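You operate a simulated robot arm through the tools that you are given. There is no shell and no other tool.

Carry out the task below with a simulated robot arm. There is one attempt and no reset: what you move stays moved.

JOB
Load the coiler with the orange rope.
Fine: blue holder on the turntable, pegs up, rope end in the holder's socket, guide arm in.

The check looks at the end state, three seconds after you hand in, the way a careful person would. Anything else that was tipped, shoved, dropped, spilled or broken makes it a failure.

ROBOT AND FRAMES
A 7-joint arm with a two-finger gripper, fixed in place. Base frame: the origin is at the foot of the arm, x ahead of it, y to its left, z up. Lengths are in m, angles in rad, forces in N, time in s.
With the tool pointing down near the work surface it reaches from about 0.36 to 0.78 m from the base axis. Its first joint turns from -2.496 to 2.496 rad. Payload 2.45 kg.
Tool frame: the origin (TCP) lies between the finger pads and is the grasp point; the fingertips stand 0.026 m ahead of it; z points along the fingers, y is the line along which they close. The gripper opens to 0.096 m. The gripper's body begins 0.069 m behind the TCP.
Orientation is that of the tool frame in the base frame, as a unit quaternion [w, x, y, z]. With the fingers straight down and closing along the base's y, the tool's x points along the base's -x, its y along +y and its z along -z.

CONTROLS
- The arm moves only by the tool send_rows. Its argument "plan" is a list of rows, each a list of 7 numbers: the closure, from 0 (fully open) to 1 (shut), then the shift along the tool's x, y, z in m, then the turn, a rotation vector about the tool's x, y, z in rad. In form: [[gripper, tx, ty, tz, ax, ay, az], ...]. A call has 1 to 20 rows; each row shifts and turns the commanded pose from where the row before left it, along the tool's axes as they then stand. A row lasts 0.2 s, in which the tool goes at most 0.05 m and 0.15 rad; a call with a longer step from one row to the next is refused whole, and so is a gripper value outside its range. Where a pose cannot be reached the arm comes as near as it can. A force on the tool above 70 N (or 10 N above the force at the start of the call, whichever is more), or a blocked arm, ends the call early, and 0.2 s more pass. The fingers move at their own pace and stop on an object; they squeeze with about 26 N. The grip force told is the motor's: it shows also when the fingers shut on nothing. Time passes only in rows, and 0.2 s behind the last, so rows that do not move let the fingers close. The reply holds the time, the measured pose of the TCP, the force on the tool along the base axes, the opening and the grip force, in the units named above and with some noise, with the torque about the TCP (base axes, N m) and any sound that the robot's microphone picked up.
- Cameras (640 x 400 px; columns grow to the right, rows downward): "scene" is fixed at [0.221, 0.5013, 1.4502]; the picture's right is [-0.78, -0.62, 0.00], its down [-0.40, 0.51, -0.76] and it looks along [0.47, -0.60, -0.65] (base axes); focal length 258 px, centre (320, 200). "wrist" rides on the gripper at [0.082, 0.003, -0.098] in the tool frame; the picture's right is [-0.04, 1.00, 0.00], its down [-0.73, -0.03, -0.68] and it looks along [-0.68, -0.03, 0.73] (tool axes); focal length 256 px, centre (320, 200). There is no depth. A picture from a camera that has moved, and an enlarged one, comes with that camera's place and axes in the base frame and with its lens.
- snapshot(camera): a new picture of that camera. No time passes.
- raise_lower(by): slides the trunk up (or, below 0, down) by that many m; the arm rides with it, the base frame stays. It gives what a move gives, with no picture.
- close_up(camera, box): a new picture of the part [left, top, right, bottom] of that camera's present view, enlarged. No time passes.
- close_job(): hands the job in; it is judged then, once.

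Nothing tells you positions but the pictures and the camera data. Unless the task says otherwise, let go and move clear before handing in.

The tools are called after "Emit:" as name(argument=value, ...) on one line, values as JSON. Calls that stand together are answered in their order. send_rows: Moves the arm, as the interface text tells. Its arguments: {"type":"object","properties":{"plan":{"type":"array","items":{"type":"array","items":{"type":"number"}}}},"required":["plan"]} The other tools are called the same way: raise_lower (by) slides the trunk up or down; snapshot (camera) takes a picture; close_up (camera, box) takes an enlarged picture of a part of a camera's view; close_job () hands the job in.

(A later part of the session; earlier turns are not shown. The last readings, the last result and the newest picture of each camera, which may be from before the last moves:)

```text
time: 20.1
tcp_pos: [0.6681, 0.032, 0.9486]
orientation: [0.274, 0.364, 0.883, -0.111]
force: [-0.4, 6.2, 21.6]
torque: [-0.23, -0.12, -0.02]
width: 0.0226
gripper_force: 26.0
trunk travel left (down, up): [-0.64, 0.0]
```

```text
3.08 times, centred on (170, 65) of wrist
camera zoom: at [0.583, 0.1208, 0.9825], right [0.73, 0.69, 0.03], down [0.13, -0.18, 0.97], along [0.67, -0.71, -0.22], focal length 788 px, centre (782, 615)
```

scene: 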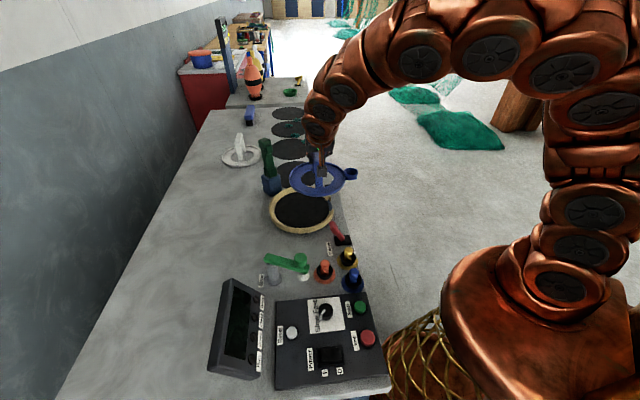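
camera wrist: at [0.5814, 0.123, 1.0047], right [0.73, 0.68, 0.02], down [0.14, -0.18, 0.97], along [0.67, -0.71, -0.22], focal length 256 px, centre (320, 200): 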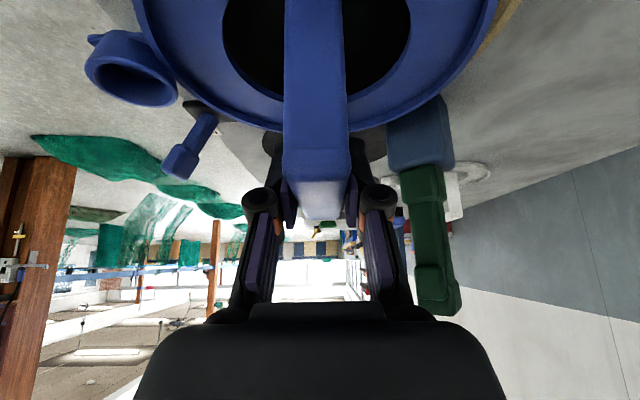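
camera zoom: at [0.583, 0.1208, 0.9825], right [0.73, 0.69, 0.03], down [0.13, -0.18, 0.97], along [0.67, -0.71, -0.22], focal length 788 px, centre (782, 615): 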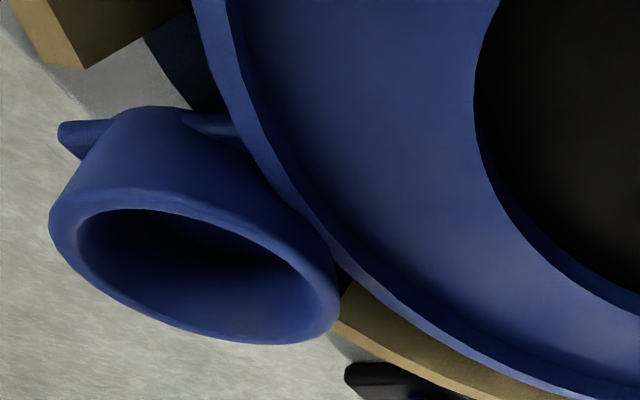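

Contact came at 22 N about 1 cm early, so something is touching, probably the cup against a rim end. I'll back off slightly and look closely at the gap.

Emit:
close_up(camera="scene", box=[310, 185, 340, 209])

Emit:
close_up(camera="scene", box=[275, 180, 335, 215])

Emit:
close_up(camera="wrist", box=[60, 0, 200, 110])

Emit:
close_up(camera="wrist", box=[380, 0, 560, 130])

```text
16.00 times, centred on (325, 197) of scene
camera zoom: at [0.221, 0.5013, 1.4502], right [-0.78, -0.62, 0.0], down [-0.4, 0.51, -0.76], along [0.47, -0.6, -0.65], focal length 4123 px, centre (240, 248)
```

zoom: 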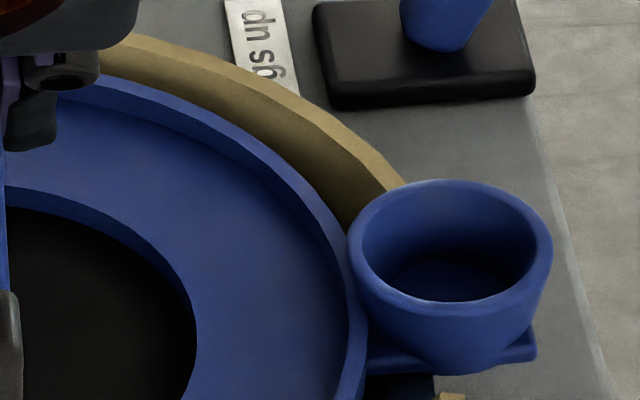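

```text
10.67 times, centred on (305, 198) of scene
camera zoom: at [0.221, 0.5013, 1.4502], right [-0.78, -0.62, 0.0], down [-0.4, 0.51, -0.76], along [0.47, -0.6, -0.65], focal length 2749 px, centre (480, 227)
```

zoom: 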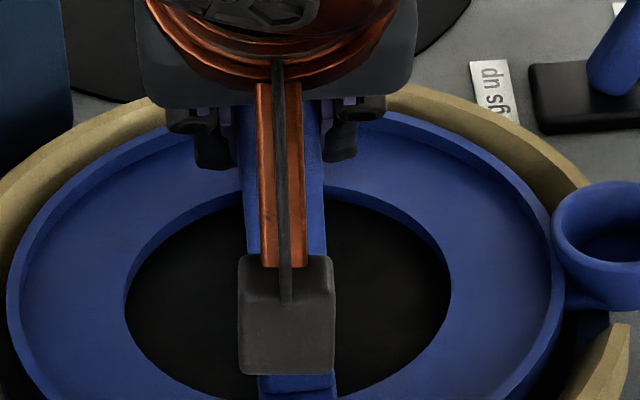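

```text
3.64 times, centred on (130, 55) of wrist
camera zoom: at [0.583, 0.1208, 0.9825], right [0.73, 0.69, 0.03], down [0.13, -0.18, 0.97], along [0.67, -0.71, -0.22], focal length 931 px, centre (1011, 727)
```

zoom: 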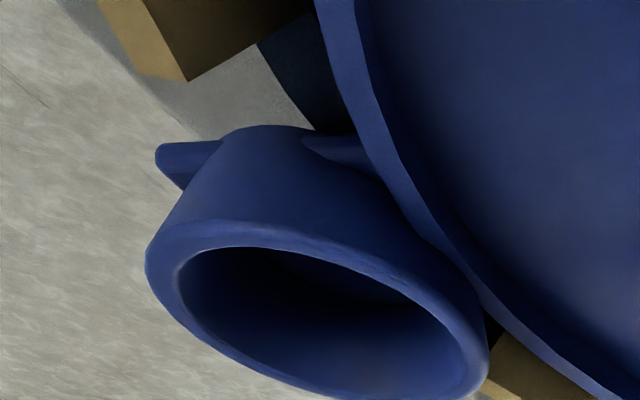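

```text
3.08 times, centred on (470, 65) of wrist
camera zoom: at [0.583, 0.1208, 0.9825], right [0.73, 0.69, 0.03], down [0.13, -0.18, 0.97], along [0.67, -0.71, -0.22], focal length 788 px, centre (-142, 615)
```

zoom: 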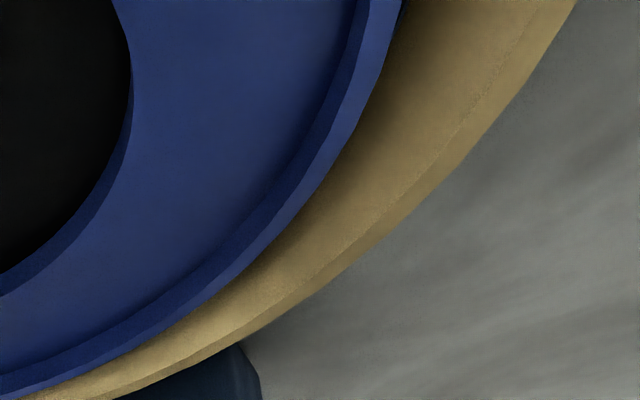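

The wrist view shows the cup sitting against the far end (+u) of the rim gap, with spare room on the near side. I'll lift a few millimetres, shift 5 mm back along the bench, and lower again.

Emit:
send_rows(plan=[[1, -0.0045, 0, -0.0066, 0, 0, 0], [1, 0.0041, 0, -0.0028, 0, 0, 0], [1, 0.00226, 0, 0.0033, 0, 0, 0], [1, 0.00226, 0, 0.0033, 0, 0, 0], [1, 0.0017, 0, 0.0025, 0, 0, 0], [1, 0, 0, 0, 0, 0, 0]])

Emit:
close_up(camera="wrist", box=[60, 0, 200, 110])

Emit:
close_up(camera="scene", box=[262, 175, 342, 238])

```text
time: 21.5
tcp_pos: [0.6653, 0.0352, 0.9426]
orientation: [0.273, 0.365, 0.883, -0.112]
force: [6.4, -6.6, 19.6]
torque: [-0.18, -0.09, 0.13]
width: 0.0226
gripper_force: 25.2
trunk travel left (down, up): [-0.64, 0.0]
```

```text
3.64 times, centred on (130, 55) of wrist
camera zoom: at [0.5803, 0.1238, 0.979], right [0.73, 0.68, 0.02], down [0.13, -0.18, 0.97], along [0.67, -0.71, -0.22], focal length 931 px, centre (1011, 727)
```

zoom: 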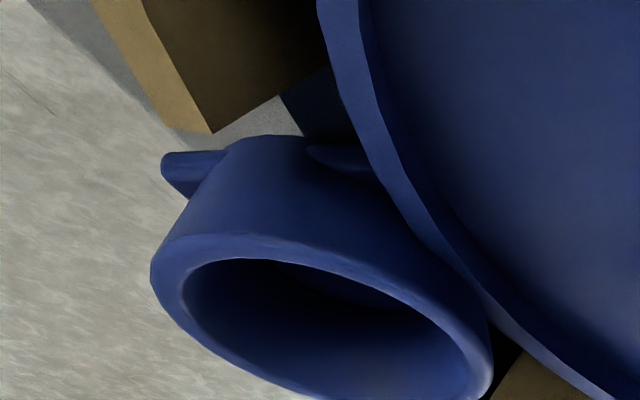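

```text
6.35 times, centred on (302, 206) of scene
camera zoom: at [0.221, 0.5013, 1.4502], right [-0.78, -0.62, 0.0], down [-0.4, 0.51, -0.76], along [0.47, -0.6, -0.65], focal length 1636 px, centre (434, 159)
```

zoom: 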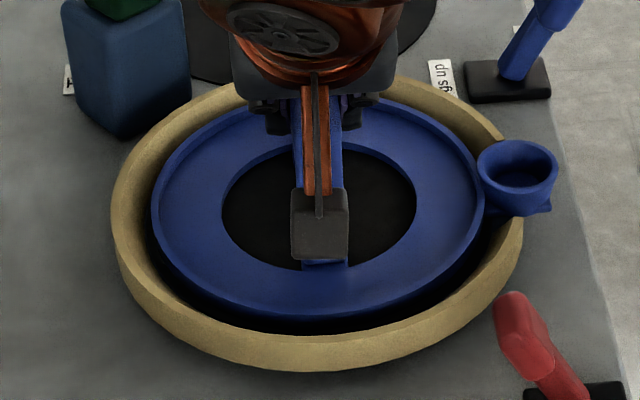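

It went 6 mm lower, and the reaction now points the other way (+u), so the true centre is between the two tries, slightly deeper in w. I'll lift a little, recentre, and lower again.

Emit:
send_rows(plan=[[1, -0.0034, 0, -0.0049, 0, 0, 0], [1, -0.0018, 0.0015, 0.0012, 0, 0, 0], [1, 0.00226, 0, 0.0033, 0, 0, 0], [1, 0.00226, 0, 0.0033, 0, 0, 0], [1, 0.00113, 0, 0.00165, 0, 0, 0], [1, 0, 0, 0, 0, 0, 0]])

Emit:
close_up(camera="wrist", box=[60, 0, 200, 110])

Emit:
close_up(camera="scene", box=[262, 175, 342, 238])

```text
time: 22.9
tcp_pos: [0.6676, 0.0344, 0.9404]
orientation: [0.274, 0.365, 0.883, -0.112]
force: [4.9, 1.3, 21.8]
torque: [-0.14, -0.11, -0.01]
width: 0.0222
gripper_force: 25.9
trunk travel left (down, up): [-0.64, 0.0]
```

```text
3.64 times, centred on (130, 55) of wrist
camera zoom: at [0.5828, 0.1243, 0.975], right [0.73, 0.68, 0.02], down [0.13, -0.18, 0.97], along [0.67, -0.71, -0.22], focal length 931 px, centre (1011, 727)
```

zoom: 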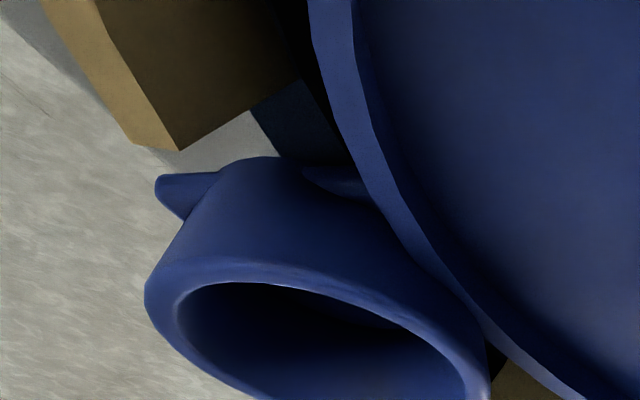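

```text
6.35 times, centred on (302, 206) of scene
camera zoom: at [0.221, 0.5013, 1.4502], right [-0.78, -0.62, 0.0], down [-0.4, 0.51, -0.76], along [0.47, -0.6, -0.65], focal length 1636 px, centre (434, 159)
```

zoom: 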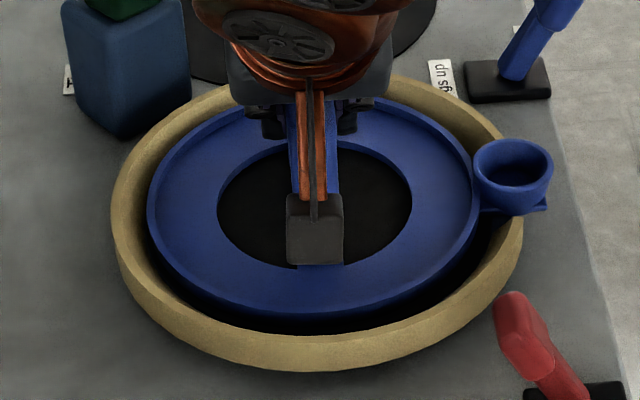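

The contact is now nearly central and 8 mm deeper than the first try. I'll check closely whether the ring is actually seated flat.

Emit:
close_up(camera="scene", box=[280, 205, 325, 235])

Emit:
close_up(camera="scene", box=[310, 185, 345, 215])

Emit:
close_up(camera="scene", box=[262, 180, 300, 210])

```text
13.33 times, centred on (302, 220) of scene
camera zoom: at [0.221, 0.5013, 1.4502], right [-0.78, -0.62, 0.0], down [-0.4, 0.51, -0.76], along [0.47, -0.6, -0.65], focal length 3436 px, centre (553, -67)
```

zoom: 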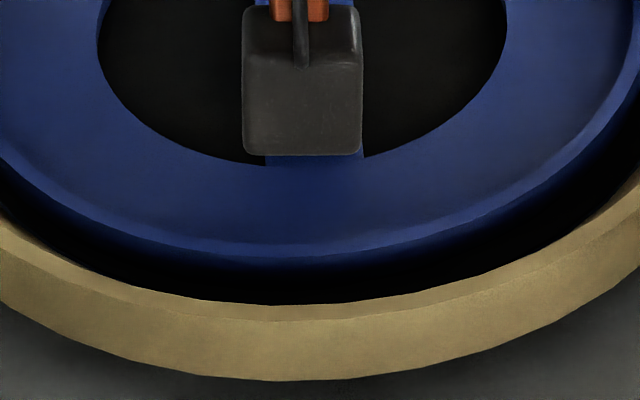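

```text
13.33 times, centred on (328, 200) of scene
camera zoom: at [0.221, 0.5013, 1.4502], right [-0.78, -0.62, 0.0], down [-0.4, 0.51, -0.76], along [0.47, -0.6, -0.65], focal length 3436 px, centre (220, 200)
```

zoom: 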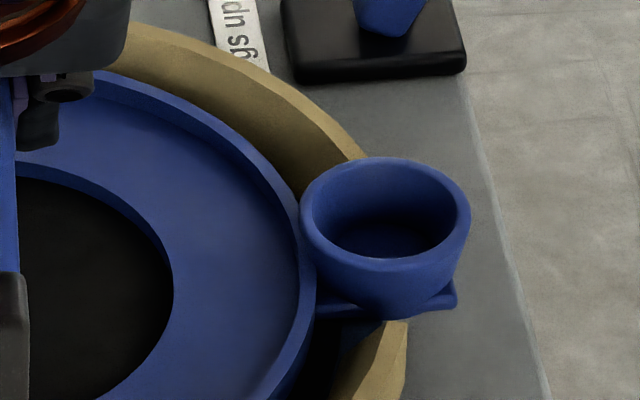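

```text
13.33 times, centred on (281, 195) of scene
camera zoom: at [0.221, 0.5013, 1.4502], right [-0.78, -0.62, 0.0], down [-0.4, 0.51, -0.76], along [0.47, -0.6, -0.65], focal length 3436 px, centre (840, 267)
```

zoom: 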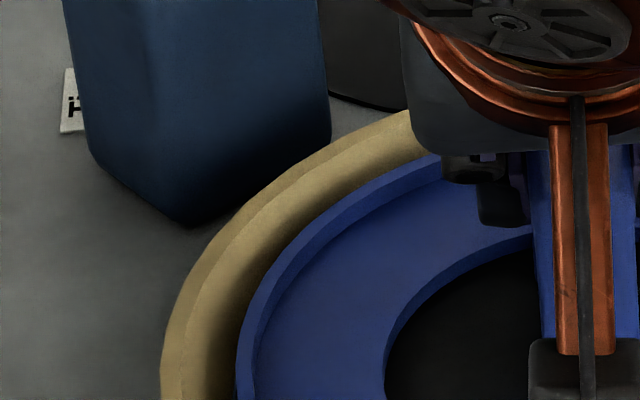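

By triangulation the rim top is at z≈0.874 and the ring is now inside the rim, within a few mm of the floor. I'll ease off the downward force and open the fingers slightly so the holder can settle, keeping the fingers around the arch.

Emit:
send_rows(plan=[[1, -0.001, 0, -0.0015, 0, 0, 0], [0.65, 0, 0, 0, 0, 0, 0], [0.6, 0, 0, 0, 0, 0, 0], [0.6, 0, 0, 0, 0, 0, 0]])

Emit:
close_up(camera="scene", box=[262, 175, 342, 238])

Emit:
close_up(camera="wrist", box=[60, 0, 200, 110])

Emit:
snapshot(camera="wrist")

```text
time: 23.9
tcp_pos: [0.6665, 0.0345, 0.94]
orientation: [0.273, 0.364, 0.883, -0.114]
force: [0.3, -0.7, 0.5]
torque: [-0.01, 0.0, 0.01]
width: 0.0384
gripper_force: 0.1
trunk travel left (down, up): [-0.64, 0.0]
```

```text
6.35 times, centred on (302, 206) of scene
camera zoom: at [0.221, 0.5013, 1.4502], right [-0.78, -0.62, 0.0], down [-0.4, 0.51, -0.76], along [0.47, -0.6, -0.65], focal length 1636 px, centre (434, 159)
```

zoom: 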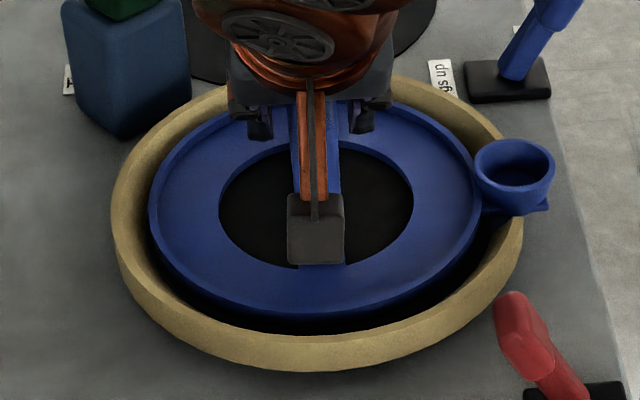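

```text
3.64 times, centred on (130, 55) of wrist
camera zoom: at [0.5825, 0.1242, 0.9751], right [0.73, 0.68, 0.02], down [0.14, -0.18, 0.97], along [0.67, -0.71, -0.22], focal length 931 px, centre (1011, 727)
```

zoom: 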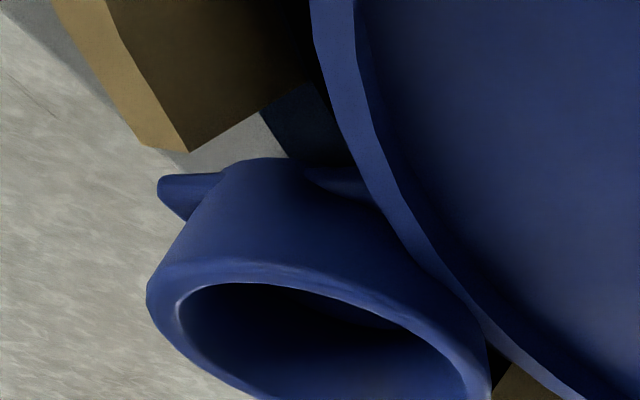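

```text
taken
camera wrist: at [0.5825, 0.1242, 0.9751], right [0.73, 0.68, 0.02], down [0.14, -0.18, 0.97], along [0.67, -0.71, -0.22], focal length 256 px, centre (320, 200)
```

wrist: 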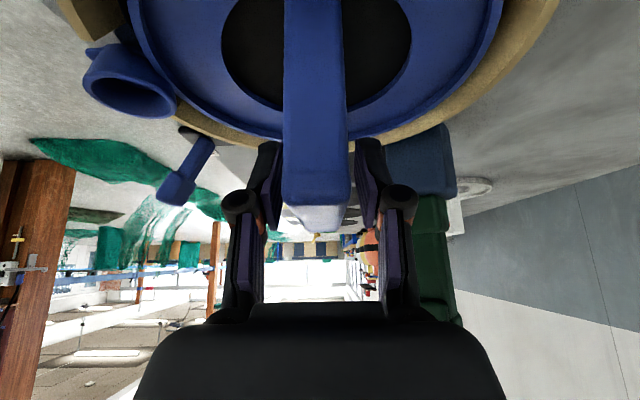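

Nothing moved on release, so the holder is resting stably. I'll open further, withdraw straight up, and level the tool to inspect the seating from above.

Emit:
send_rows(plan=[[0.4, 0, 0, 0, 0, 0, 0], [0.4, -0.0113, 0, -0.0165, 0, 0, 0], [0.4, -0.0226, 0, -0.033, 0, 0, 0], [0.4, -0.0226, 0, -0.033, 0, 0, 0], [0.4, -0.0226, 0, -0.033, 0, 0, 0], [0.4, 0.033, 0, -0.0226, 0, 0.15, 0], [0.4, 0, 0, 0, 0, 0.15, 0], [0.4, 0, 0, 0, 0, 0.15, 0], [0.4, 0, 0, 0, 0, 0.15, 0], [0.4, 0, 0, 0, 0, 0, 0]])

Emit:
snapshot(camera="wrist")

Emit:
close_up(camera="scene", box=[255, 165, 345, 238])

```text
time: 26.1
tcp_pos: [0.6408, 0.0639, 1.0801]
orientation: [0.0, 0.382, 0.924, 0.0]
force: [-0.8, -0.6, 0.3]
torque: [0.06, -0.03, 0.03]
width: 0.0576
gripper_force: 0.1
trunk travel left (down, up): [-0.64, 0.0]
```

```text
taken
camera wrist: at [0.5837, 0.1224, 1.1786], right [0.73, 0.68, 0.0], down [0.5, -0.54, 0.68], along [0.46, -0.5, -0.73], focal length 256 px, centre (320, 200)
```

wrist: 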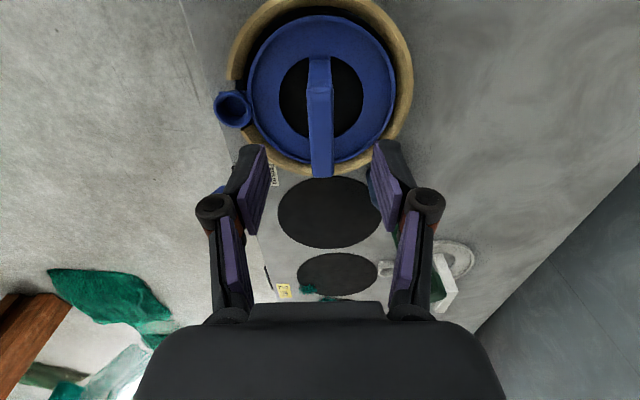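

```text
5.48 times, centred on (300, 202) of scene
camera zoom: at [0.221, 0.5013, 1.4502], right [-0.78, -0.62, 0.0], down [-0.4, 0.51, -0.76], along [0.47, -0.6, -0.65], focal length 1412 px, centre (430, 192)
```

zoom: 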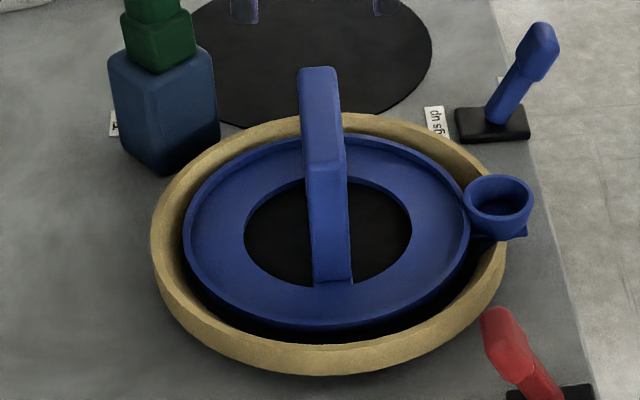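

The holder is on the turntable. I'll zoom in to check how well it's seated and how the cup lines up with the gap.

Emit:
close_up(camera="wrist", box=[200, 0, 430, 185])

Emit:
close_up(camera="wrist", box=[200, 60, 280, 160])

Emit:
close_up(camera="scene", box=[305, 185, 345, 220])

```text
2.16 times, centred on (315, 92) of wrist
camera zoom: at [0.5837, 0.1224, 1.1786], right [0.73, 0.68, 0.0], down [0.5, -0.54, 0.68], along [0.46, -0.5, -0.73], focal length 554 px, centre (331, 432)
```

zoom: 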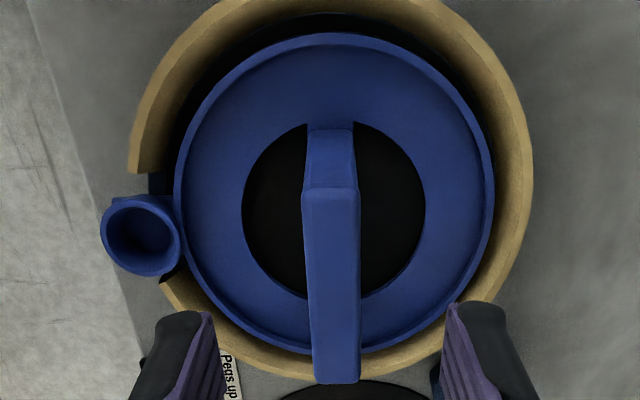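

```text
4.00 times, centred on (240, 110) of wrist
camera zoom: at [0.5837, 0.1224, 1.1786], right [0.73, 0.68, 0.0], down [0.5, -0.54, 0.68], along [0.46, -0.5, -0.73], focal length 1024 px, centre (640, 560)
```

zoom: 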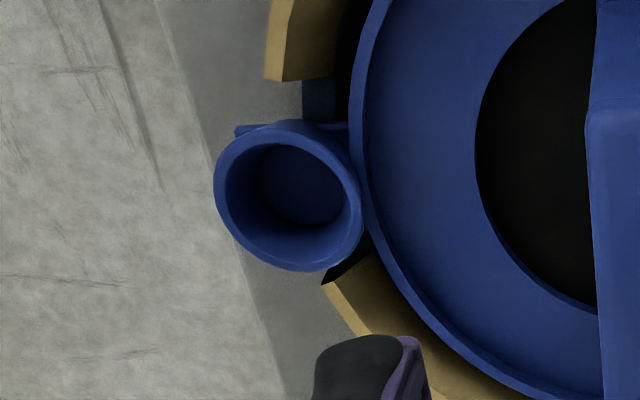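

```text
11.43 times, centred on (325, 202) of scene
camera zoom: at [0.221, 0.5013, 1.4502], right [-0.78, -0.62, 0.0], down [-0.4, 0.51, -0.76], along [0.47, -0.6, -0.65], focal length 2945 px, centre (263, 171)
```

zoom: 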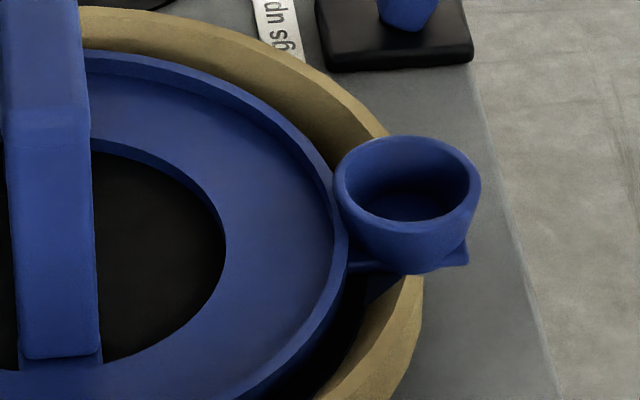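

The ring is concentric within about 2–3 mm and the cup sits in the rim gap, so the holder is on the turntable. Next is the blue "Pegs" lever, with its knob near (u 0.56, w 0.348, z 0.92) leaning toward "down". I'll close the gripper and come down on its outer side to push it inward.

Emit:
send_rows(plan=[[1, -0.0258, -0.033, 0, 0, 0, 0], [1, -0.0258, -0.033, 0, 0, 0, 0], [1, -0.0258, -0.033, 0, 0, 0, 0], [1, -0.0258, -0.033, 0, 0, 0, 0], [1, -0.0258, -0.033, 0, 0, 0, 0], [1, -0.0258, -0.033, 0, 0, 0, 0], [1, 0, 0, 0.03, 0, 0, 0], [1, 0, 0, 0, 0, 0, 0]])

Emit:
snapshot(camera="wrist")

Emit:
close_up(camera="scene", box=[270, 110, 400, 210])

```text
time: 27.9
tcp_pos: [0.6074, -0.1867, 1.0511]
orientation: [-0.001, 0.381, 0.924, -0.001]
force: [0.0, 0.5, 0.1]
torque: [-0.01, 0.02, 0.01]
width: 0.0
gripper_force: 25.6
trunk travel left (down, up): [-0.64, 0.0]
```

```text
taken
camera wrist: at [0.5519, -0.1277, 1.149], right [0.73, 0.68, 0.0], down [0.5, -0.54, 0.68], along [0.46, -0.5, -0.73], focal length 256 px, centre (320, 200)
```

wrist: 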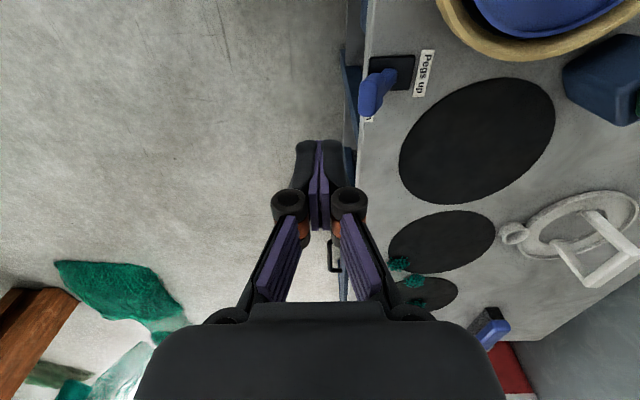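

```text
4.00 times, centred on (335, 160) of scene
camera zoom: at [0.221, 0.5013, 1.4502], right [-0.78, -0.62, 0.0], down [-0.4, 0.51, -0.76], along [0.47, -0.6, -0.65], focal length 1031 px, centre (260, 360)
```

zoom: 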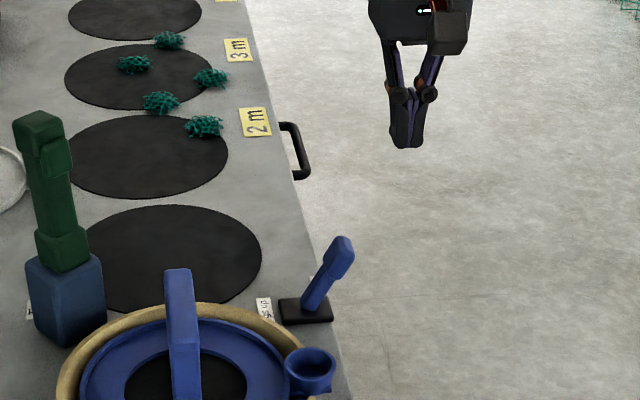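

I'm outboard of the lever with the fingers closed. I'll lower to knob height, then push inward gradually.

Emit:
send_rows(plan=[[1, -0.004, 0, 0.035, 0, 0, 0], [1, 0, 0, 0.035, 0, 0, 0], [1, 0, 0, 0.036, 0, 0, 0], [1, 0, 0, 0, 0, 0, 0]])

Emit:
snapshot(camera="wrist")

Emit:
close_up(camera="scene", box=[270, 130, 400, 210])

```text
time: 28.9
tcp_pos: [0.6099, -0.1889, 0.9434]
orientation: [0.0, 0.382, 0.924, 0.0]
force: [-0.8, -1.2, 0.1]
torque: [0.0, 0.02, -0.03]
width: 0.0
gripper_force: 25.9
trunk travel left (down, up): [-0.64, 0.0]
```

```text
taken
camera wrist: at [0.5541, -0.1298, 1.041], right [0.73, 0.68, 0.0], down [0.5, -0.54, 0.68], along [0.46, -0.5, -0.73], focal length 256 px, centre (320, 200)
```

wrist: 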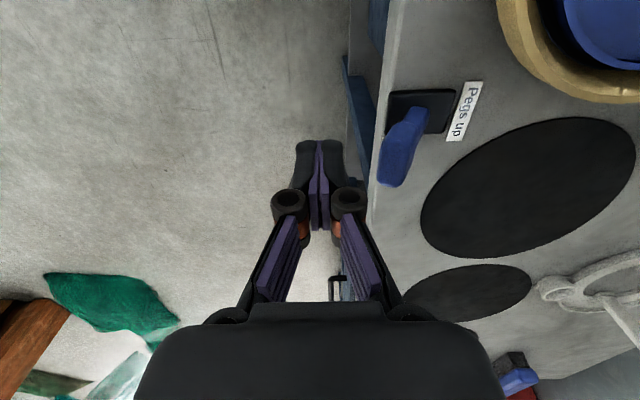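

```text
4.92 times, centred on (335, 170) of scene
camera zoom: at [0.221, 0.5013, 1.4502], right [-0.78, -0.62, 0.0], down [-0.4, 0.51, -0.76], along [0.47, -0.6, -0.65], focal length 1269 px, centre (246, 348)
```

zoom: 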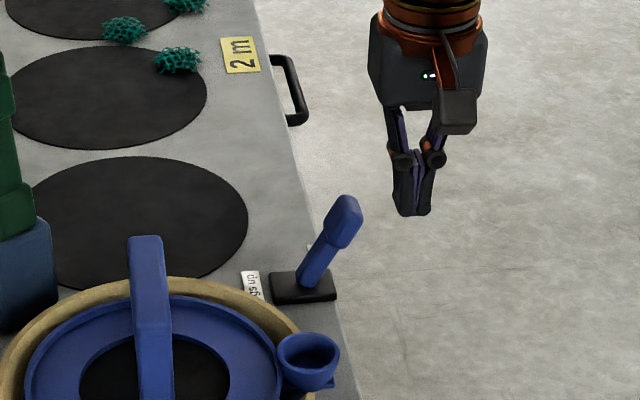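

The fingertip is level with the knob. I'm pushing inward (+w) in steps.

Emit:
send_rows(plan=[[1, 0, 0.012, 0, 0, 0, 0], [1, 0, 0.01, 0, 0, 0, 0], [1, 0, 0.01, 0, 0, 0, 0], [1, 0, 0.01, 0, 0, 0, 0], [1, 0, 0.01, 0, 0, 0, 0], [1, 0, 0, 0, 0, 0, 0]])

Emit:
snapshot(camera="wrist")

Emit:
close_up(camera="scene", box=[270, 130, 400, 210])

```text
time: 30.3
tcp_pos: [0.6475, -0.1539, 0.9491]
orientation: [0.004, 0.382, 0.924, 0.0]
force: [-9.3, -9.6, 48.6]
torque: [0.05, -0.06, -0.02]
width: 0.0
gripper_force: 25.9
trunk travel left (down, up): [-0.64, 0.0]
```

```text
taken
camera wrist: at [0.5911, -0.0945, 1.0469], right [0.73, 0.68, 0.0], down [0.49, -0.54, 0.68], along [0.47, -0.5, -0.73], focal length 256 px, centre (320, 200)
```

wrist: 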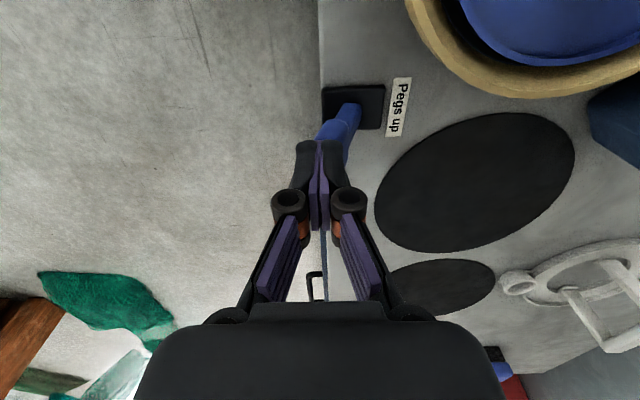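

```text
4.92 times, centred on (335, 170) of scene
camera zoom: at [0.221, 0.5013, 1.4502], right [-0.78, -0.62, 0.0], down [-0.4, 0.51, -0.76], along [0.47, -0.6, -0.65], focal length 1269 px, centre (246, 348)
```

zoom: 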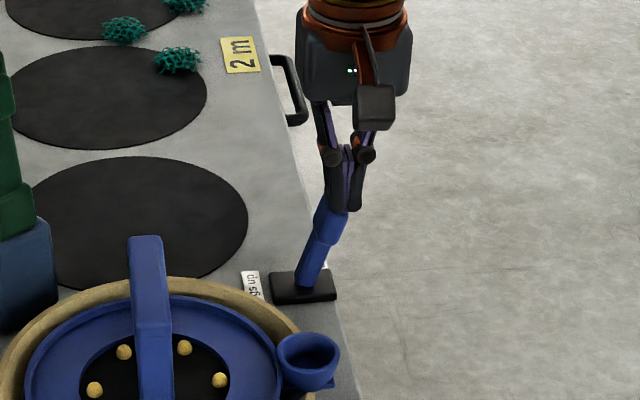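

The pegs (four yellow ones) have started to rise inside the holder's hole, but my fingertip has ridden up onto the knob (49 N). I'll back off upward and outward, then push lower on the lever.

Emit:
send_rows(plan=[[1, 0, 0, -0.02, 0, 0, 0], [1, 0, -0.03, -0.005, 0, 0, 0], [1, 0, -0.025, 0, 0, 0, 0], [1, 0, 0, 0, 0, 0, 0]])

Emit:
snapshot(camera="wrist")

Emit:
close_up(camera="scene", box=[260, 140, 360, 220])

```text
time: 31.3
tcp_pos: [0.6096, -0.193, 0.9703]
orientation: [0.0, 0.382, 0.924, 0.0]
force: [-0.7, -0.4, 0.3]
torque: [0.05, -0.02, 0.01]
width: 0.0
gripper_force: 25.7
trunk travel left (down, up): [-0.64, 0.0]
```

```text
taken
camera wrist: at [0.5525, -0.1325, 1.069], right [0.73, 0.68, 0.0], down [0.5, -0.54, 0.68], along [0.46, -0.5, -0.73], focal length 256 px, centre (320, 200)
```

wrist: 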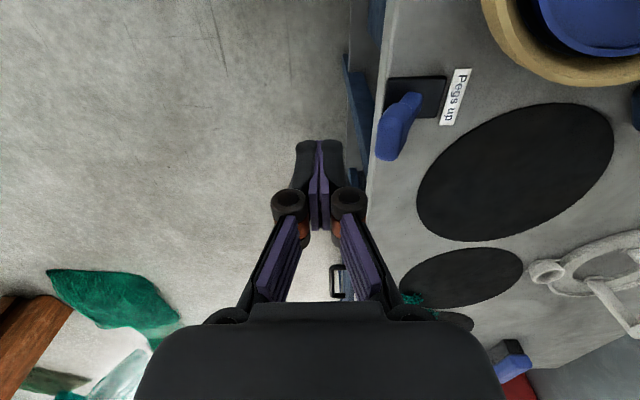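

```text
5.00 times, centred on (310, 180) of scene
camera zoom: at [0.221, 0.5013, 1.4502], right [-0.78, -0.62, 0.0], down [-0.4, 0.51, -0.76], along [0.47, -0.6, -0.65], focal length 1288 px, centre (370, 300)
```

zoom: 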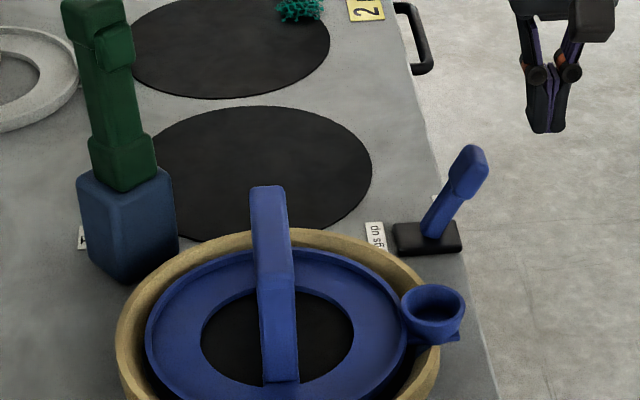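

The lever springs back unless it's pushed over centre. Triangulation puts the knob centre lower than I thought, at (0.572, 0.348, 0.906). I'll push about 25 mm lower and carry it all the way over.

Emit:
send_rows(plan=[[1, -0.0035, 0, 0.025, 0, 0, 0], [1, 0, 0, 0.025, 0, 0, 0], [1, 0, 0.012, 0, 0, 0, 0], [1, 0, 0.01, 0, 0, 0, 0], [1, 0, 0.01, 0, 0, 0, 0], [1, 0, 0.01, 0, 0, 0, 0], [1, 0, 0.01, 0, 0, 0, 0], [1, 0, 0.01, 0, 0, 0, 0], [1, 0, 0, 0, 0, 0, 0]])

Emit:
snapshot(camera="wrist")

Emit:
close_up(camera="scene", box=[260, 140, 360, 220])

```text
time: 33.3
tcp_pos: [0.6552, -0.1509, 0.9213]
orientation: [0.0, 0.382, 0.924, 0.0]
force: [-0.6, 0.1, 0.6]
torque: [-0.04, -0.01, 0.01]
width: 0.0
gripper_force: 25.9
trunk travel left (down, up): [-0.64, 0.0]
```

```text
taken
camera wrist: at [0.5994, -0.0907, 1.0187], right [0.73, 0.68, 0.0], down [0.5, -0.54, 0.68], along [0.46, -0.5, -0.73], focal length 256 px, centre (320, 200)
```

wrist: 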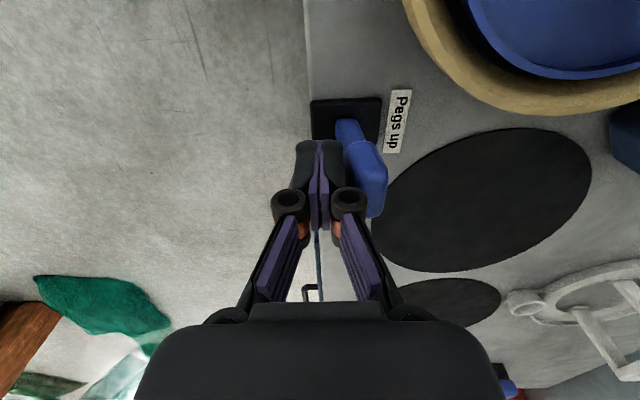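

```text
5.00 times, centred on (310, 180) of scene
camera zoom: at [0.221, 0.5013, 1.4502], right [-0.78, -0.62, 0.0], down [-0.4, 0.51, -0.76], along [0.47, -0.6, -0.65], focal length 1288 px, centre (370, 300)
```

zoom: 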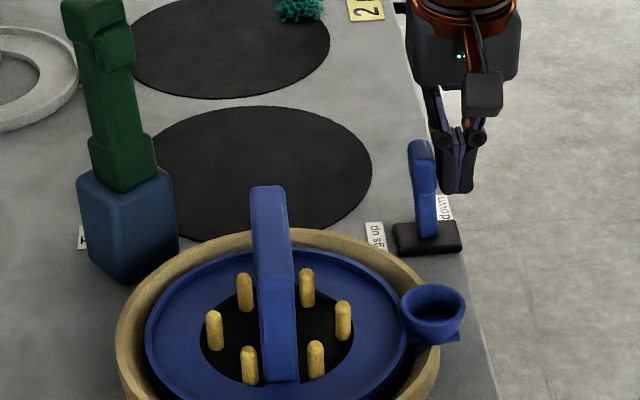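

The lever snapped over toward "Pegs up" and six yellow pegs now stand up through the holder's hole. I'll withdraw and confirm it stays.

Emit:
send_rows(plan=[[1, 0, -0.03, 0, 0, 0, 0], [1, 0, -0.02, -0.02, 0, 0, 0], [1, 0, 0, -0.05, 0, 0, 0], [0.5, 0, 0, -0.05, 0, 0, 0], [0.5, 0, 0, 0, 0, 0, 0]])

Emit:
snapshot(camera="wrist")

Emit:
close_up(camera="scene", box=[255, 150, 355, 230])

Emit:
close_up(camera="scene", box=[215, 230, 375, 320])

```text
time: 34.5
tcp_pos: [0.6196, -0.1834, 1.0394]
orientation: [0.0, 0.382, 0.924, 0.001]
force: [0.9, -1.0, 0.5]
torque: [0.02, 0.03, 0.03]
width: 0.0482
gripper_force: 0.1
trunk travel left (down, up): [-0.64, 0.0]
```

```text
taken
camera wrist: at [0.5631, -0.1234, 1.138], right [0.73, 0.68, 0.0], down [0.5, -0.54, 0.68], along [0.46, -0.5, -0.73], focal length 256 px, centre (320, 200)
```

wrist: 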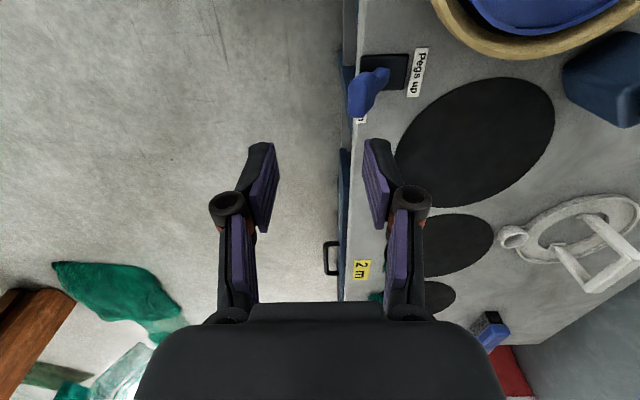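

```text
5.00 times, centred on (305, 190) of scene
camera zoom: at [0.221, 0.5013, 1.4502], right [-0.78, -0.62, 0.0], down [-0.4, 0.51, -0.76], along [0.47, -0.6, -0.65], focal length 1288 px, centre (395, 250)
```

zoom: 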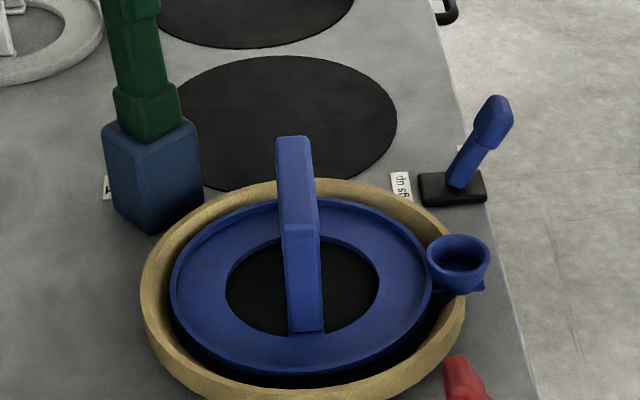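

```text
4.00 times, centred on (295, 275) of scene
camera zoom: at [0.221, 0.5013, 1.4502], right [-0.78, -0.62, 0.0], down [-0.4, 0.51, -0.76], along [0.47, -0.6, -0.65], focal length 1031 px, centre (420, -100)
```

zoom: 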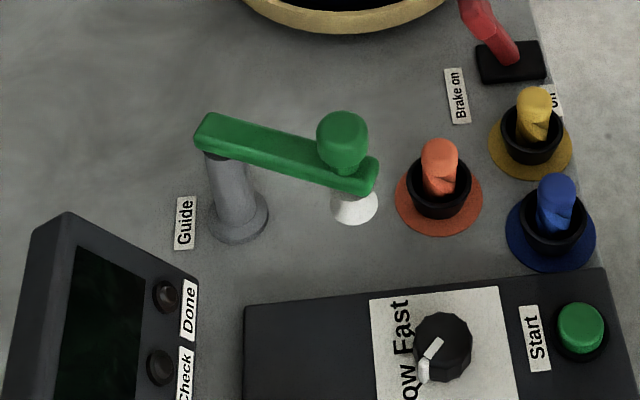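

It sprang back, so it wasn't past the latch point. I'll repeat the push at the same height and drive the lever all the way to its inner stop.

Emit:
send_rows(plan=[[1, -0.003, -0.012, 0.04, 0, 0, 0], [1, 0, 0, 0.04, 0, 0, 0], [1, 0, 0, 0.039, 0, 0, 0], [1, 0, 0, 0, 0, 0, 0], [1, 0, 0.012, 0, 0, 0, 0], [1, 0, 0.012, 0, 0, 0, 0], [1, 0, 0.012, 0, 0, 0, 0], [1, 0, 0.01, 0, 0, 0, 0], [1, 0, 0.01, 0, 0, 0, 0], [1, 0, 0.008, 0, 0, 0, 0], [1, 0, 0.006, 0, 0, 0, 0], [1, 0, 0, 0, 0, 0, 0]])

Emit:
snapshot(camera="wrist")

Emit:
close_up(camera="scene", box=[255, 150, 355, 230])

```text
time: 37.1
tcp_pos: [0.6651, -0.1472, 0.9219]
orientation: [0.0, 0.381, 0.924, 0.0]
force: [-0.2, -1.0, 0.3]
torque: [0.02, -0.04, 0.0]
width: 0.0
gripper_force: 26.1
trunk travel left (down, up): [-0.64, 0.0]
```

```text
taken
camera wrist: at [0.6085, -0.0867, 1.0191], right [0.73, 0.68, 0.0], down [0.5, -0.54, 0.68], along [0.46, -0.5, -0.73], focal length 256 px, centre (320, 200)
```

wrist: 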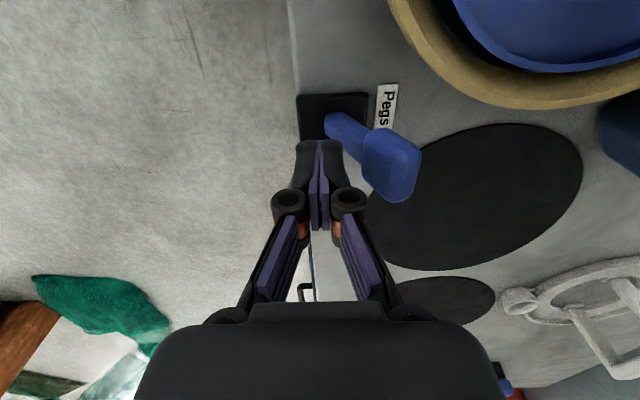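

```text
5.00 times, centred on (305, 190) of scene
camera zoom: at [0.221, 0.5013, 1.4502], right [-0.78, -0.62, 0.0], down [-0.4, 0.51, -0.76], along [0.47, -0.6, -0.65], focal length 1288 px, centre (395, 250)
```

zoom: 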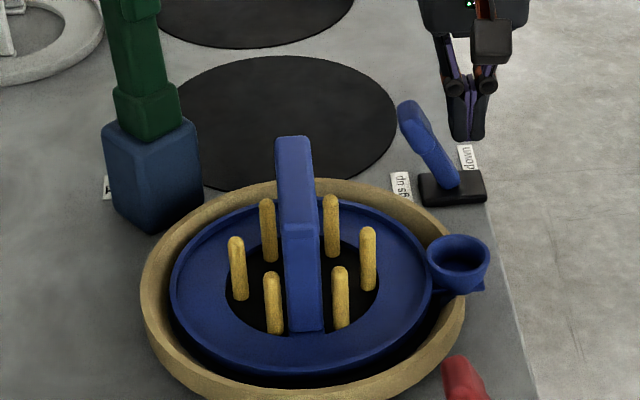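

The lever is now leaning fully inward, away from the finger, and the pegs are fully raised. I'll withdraw and verify.

Emit:
send_rows(plan=[[1, 0, -0.03, 0, 0, 0, 0], [1, 0, -0.03, -0.02, 0, 0, 0], [1, 0, 0, -0.05, 0, 0, 0], [0.5, 0, 0, -0.05, 0, 0, 0], [0.5, 0, 0, 0, 0, 0, 0]])

Emit:
close_up(camera="scene", box=[255, 150, 355, 230])

```text
time: 38.3
tcp_pos: [0.6205, -0.1901, 1.0418]
orientation: [0.0, 0.383, 0.924, -0.001]
force: [-0.3, -0.4, -0.7]
torque: [0.0, -0.05, -0.02]
width: 0.0482
gripper_force: 0.5
trunk travel left (down, up): [-0.64, 0.0]
```

```text
5.00 times, centred on (305, 190) of scene
camera zoom: at [0.221, 0.5013, 1.4502], right [-0.78, -0.62, 0.0], down [-0.4, 0.51, -0.76], along [0.47, -0.6, -0.65], focal length 1288 px, centre (395, 250)
```

zoom: 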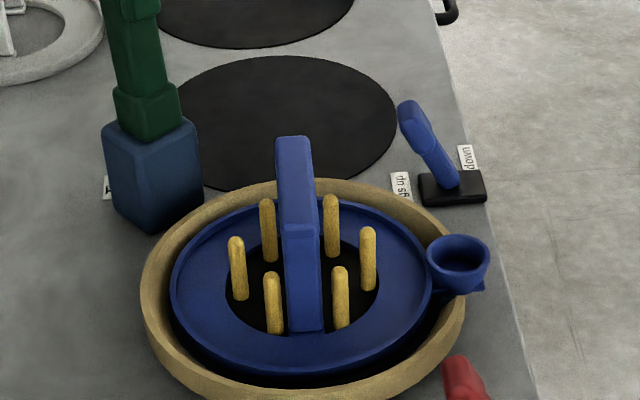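

The lever stays at "Pegs up" and all six pegs are up. Now the rope: I'll swing over to the orange rope end near (u 0.20, w 0.45), turning the wrist so the camera faces into the bench.

Emit:
send_rows(plan=[[0.4, 0.04, 0, -0.01, 0, 0, 0], [0.4, 0.04, 0.005, -0.01, 0, 0, 0], [0.4, 0.04, 0.005, -0.01, 0, 0, 0], [0.4, 0.04, 0.005, -0.01, 0, 0, -0.1], [0.4, 0.04, 0.005, 0, 0, 0, -0.15], [0.4, 0.04, 0.005, 0, 0, 0, -0.15], [0.4, 0.04, 0.005, 0, 0, 0, -0.15]])

Emit:
send_rows(plan=[[0.4, 0, 0, 0, 0, 0, -0.15], [0.4, 0, 0, 0, 0, 0, -0.15], [0.4, 0, 0, 0, 0, 0, -0.15], [0.4, 0, 0, 0, 0, 0, -0.15], [0.4, 0, 0, 0, 0, 0, -0.15], [0.4, 0, 0, 0, 0, 0, -0.15], [0.4, 0, 0, 0, 0, 0, -0.121], [0.4, 0, 0, 0, 0, 0, 0]])

Emit:
snapshot(camera="wrist")

Emit:
snapshot(camera="scene")

```text
time: 39.9
tcp_pos: [0.4227, 0.0068, 1.0815]
orientation: [-0.001, 0.116, 0.993, 0.0]
force: [-0.1, -0.8, 0.7]
torque: [0.01, 0.04, -0.03]
width: 0.0576
gripper_force: 0.0
trunk travel left (down, up): [-0.64, 0.0]
```

```text
time: 41.7
tcp_pos: [0.4235, 0.0076, 1.0809]
orientation: [0.0, -0.383, 0.924, 0.0]
force: [0.4, -0.2, -0.3]
torque: [-0.02, -0.01, 0.02]
width: 0.0577
gripper_force: 0.1
trunk travel left (down, up): [-0.64, 0.0]
```

```text
taken
camera wrist: at [0.3628, -0.0476, 1.1792], right [-0.68, 0.73, 0.0], down [0.54, 0.5, 0.68], along [0.5, 0.46, -0.73], focal length 256 px, centre (320, 200)
```

wrist: 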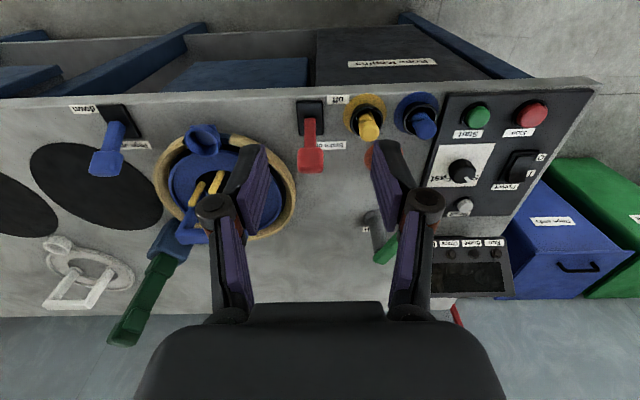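

```text
taken
```

scene: 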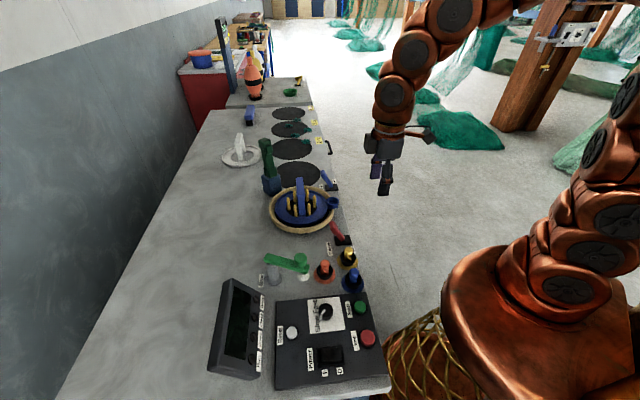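

Good view. I'll shift along the bench so the orange rope end is centred between the fingers.

Emit:
send_rows(plan=[[0.4, 0, 0.03, 0, 0, 0, 0], [0.4, 0, 0.03, 0, 0, 0, 0], [0.4, 0, 0.035, 0, 0, 0, 0], [0.4, 0, 0, 0, 0, 0, 0]])

Emit:
snapshot(camera="wrist")

Emit:
close_up(camera="wrist", box=[220, 90, 400, 280])

```text
time: 42.7
tcp_pos: [0.3576, 0.0752, 1.0804]
orientation: [0.0, -0.383, 0.924, 0.001]
force: [-0.6, 0.4, 0.4]
torque: [-0.02, 0.02, -0.03]
width: 0.0575
gripper_force: 0.1
trunk travel left (down, up): [-0.64, 0.0]
```

```text
taken
camera wrist: at [0.2968, 0.0191, 1.1797], right [-0.68, 0.73, 0.0], down [0.54, 0.5, 0.68], along [0.5, 0.46, -0.73], focal length 256 px, centre (320, 200)
```

wrist: 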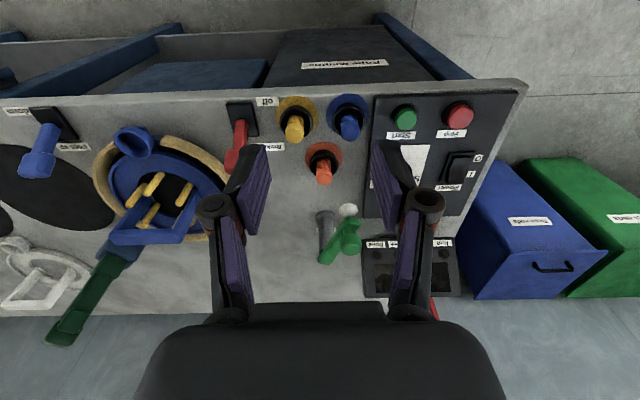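

```text
2.11 times, centred on (310, 185) of wrist
camera zoom: at [0.2968, 0.0191, 1.1797], right [-0.68, 0.73, 0.0], down [0.54, 0.5, 0.68], along [0.5, 0.46, -0.73], focal length 539 px, centre (341, 232)
```

zoom: 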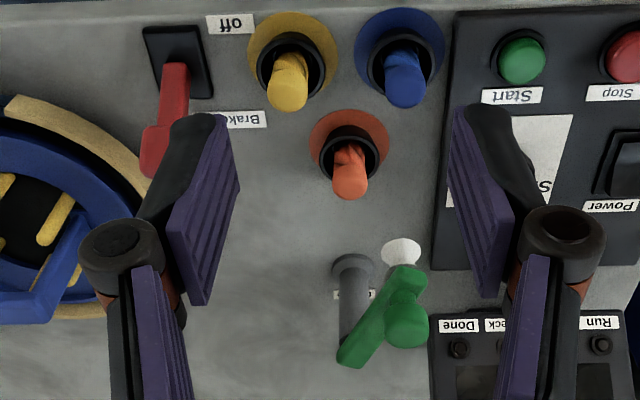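

The orange rope end stands in its black cup at about (u 0.1995, w 0.449), with its tip at z≈0.90. The guide arm's knob and post are beyond it. I'll move above it with the fingers closing along the bench direction, clear of the yellow and blue ends.

Emit:
send_rows(plan=[[0.4, -0.0358, 0, 0.0226, 0, 0, 0], [0.4, -0.0358, 0, 0.0226, 0, 0, 0], [0.4, -0.0358, 0, 0.0226, 0, 0, 0], [0.4, -0.0358, 0, 0.0226, 0, 0, 0], [0.4, 0, 0, 0, 0, 0, 0]])

Emit:
snapshot(camera="wrist")

Emit:
close_up(camera="scene", box=[255, 210, 385, 300])

```text
time: 43.9
tcp_pos: [0.4599, 0.1748, 0.9895]
orientation: [0.0, -0.383, 0.924, 0.0]
force: [0.1, -0.1, 0.3]
torque: [-0.03, 0.02, -0.03]
width: 0.0577
gripper_force: 0.1
trunk travel left (down, up): [-0.64, 0.0]
```

```text
taken
camera wrist: at [0.3995, 0.12, 1.0885], right [-0.68, 0.73, 0.0], down [0.54, 0.5, 0.68], along [0.5, 0.46, -0.73], focal length 256 px, centre (320, 200)
```

wrist: 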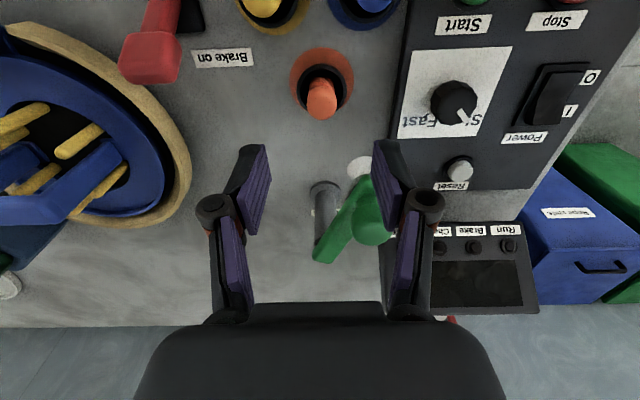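

```text
4.44 times, centred on (320, 255) of scene
camera zoom: at [0.221, 0.5013, 1.4502], right [-0.78, -0.62, 0.0], down [-0.4, 0.51, -0.76], along [0.47, -0.6, -0.65], focal length 1145 px, centre (320, -44)
```

zoom: 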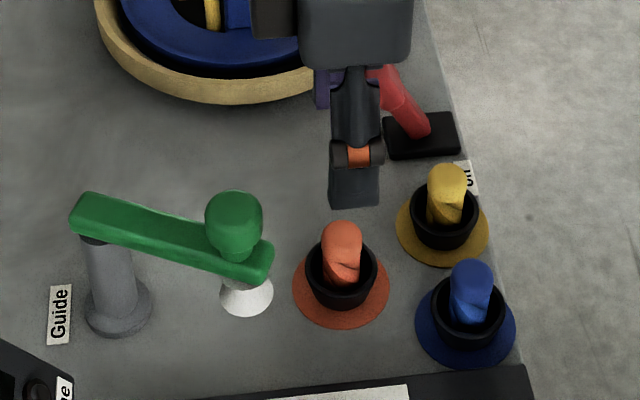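

Emit:
close_up(camera="wrist", box=[270, 40, 380, 140])

Emit:
close_up(camera="scene", box=[305, 245, 345, 285])

```text
4.00 times, centred on (325, 90) of wrist
camera zoom: at [0.3995, 0.12, 1.0885], right [-0.68, 0.73, 0.0], down [0.54, 0.5, 0.68], along [0.5, 0.46, -0.73], focal length 1024 px, centre (300, 640)
```

zoom: 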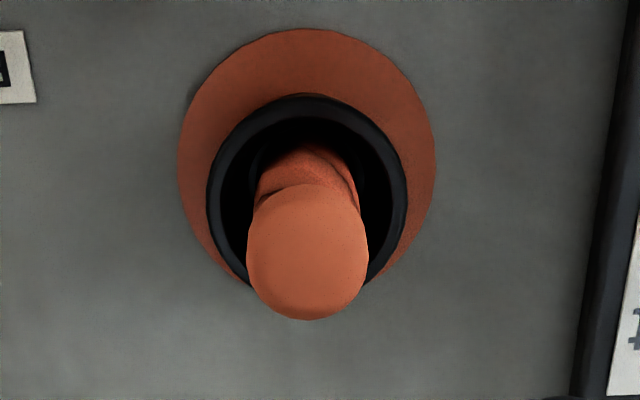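

```text
10.00 times, centred on (325, 265) of scene
camera zoom: at [0.221, 0.5013, 1.4502], right [-0.78, -0.62, 0.0], down [-0.4, 0.51, -0.76], along [0.47, -0.6, -0.65], focal length 2577 px, centre (270, -450)
```

zoom: 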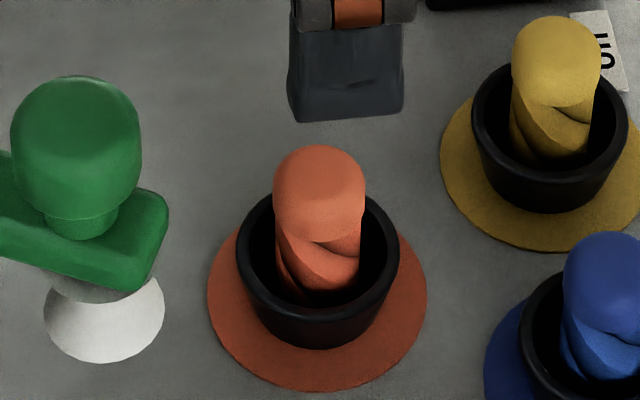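

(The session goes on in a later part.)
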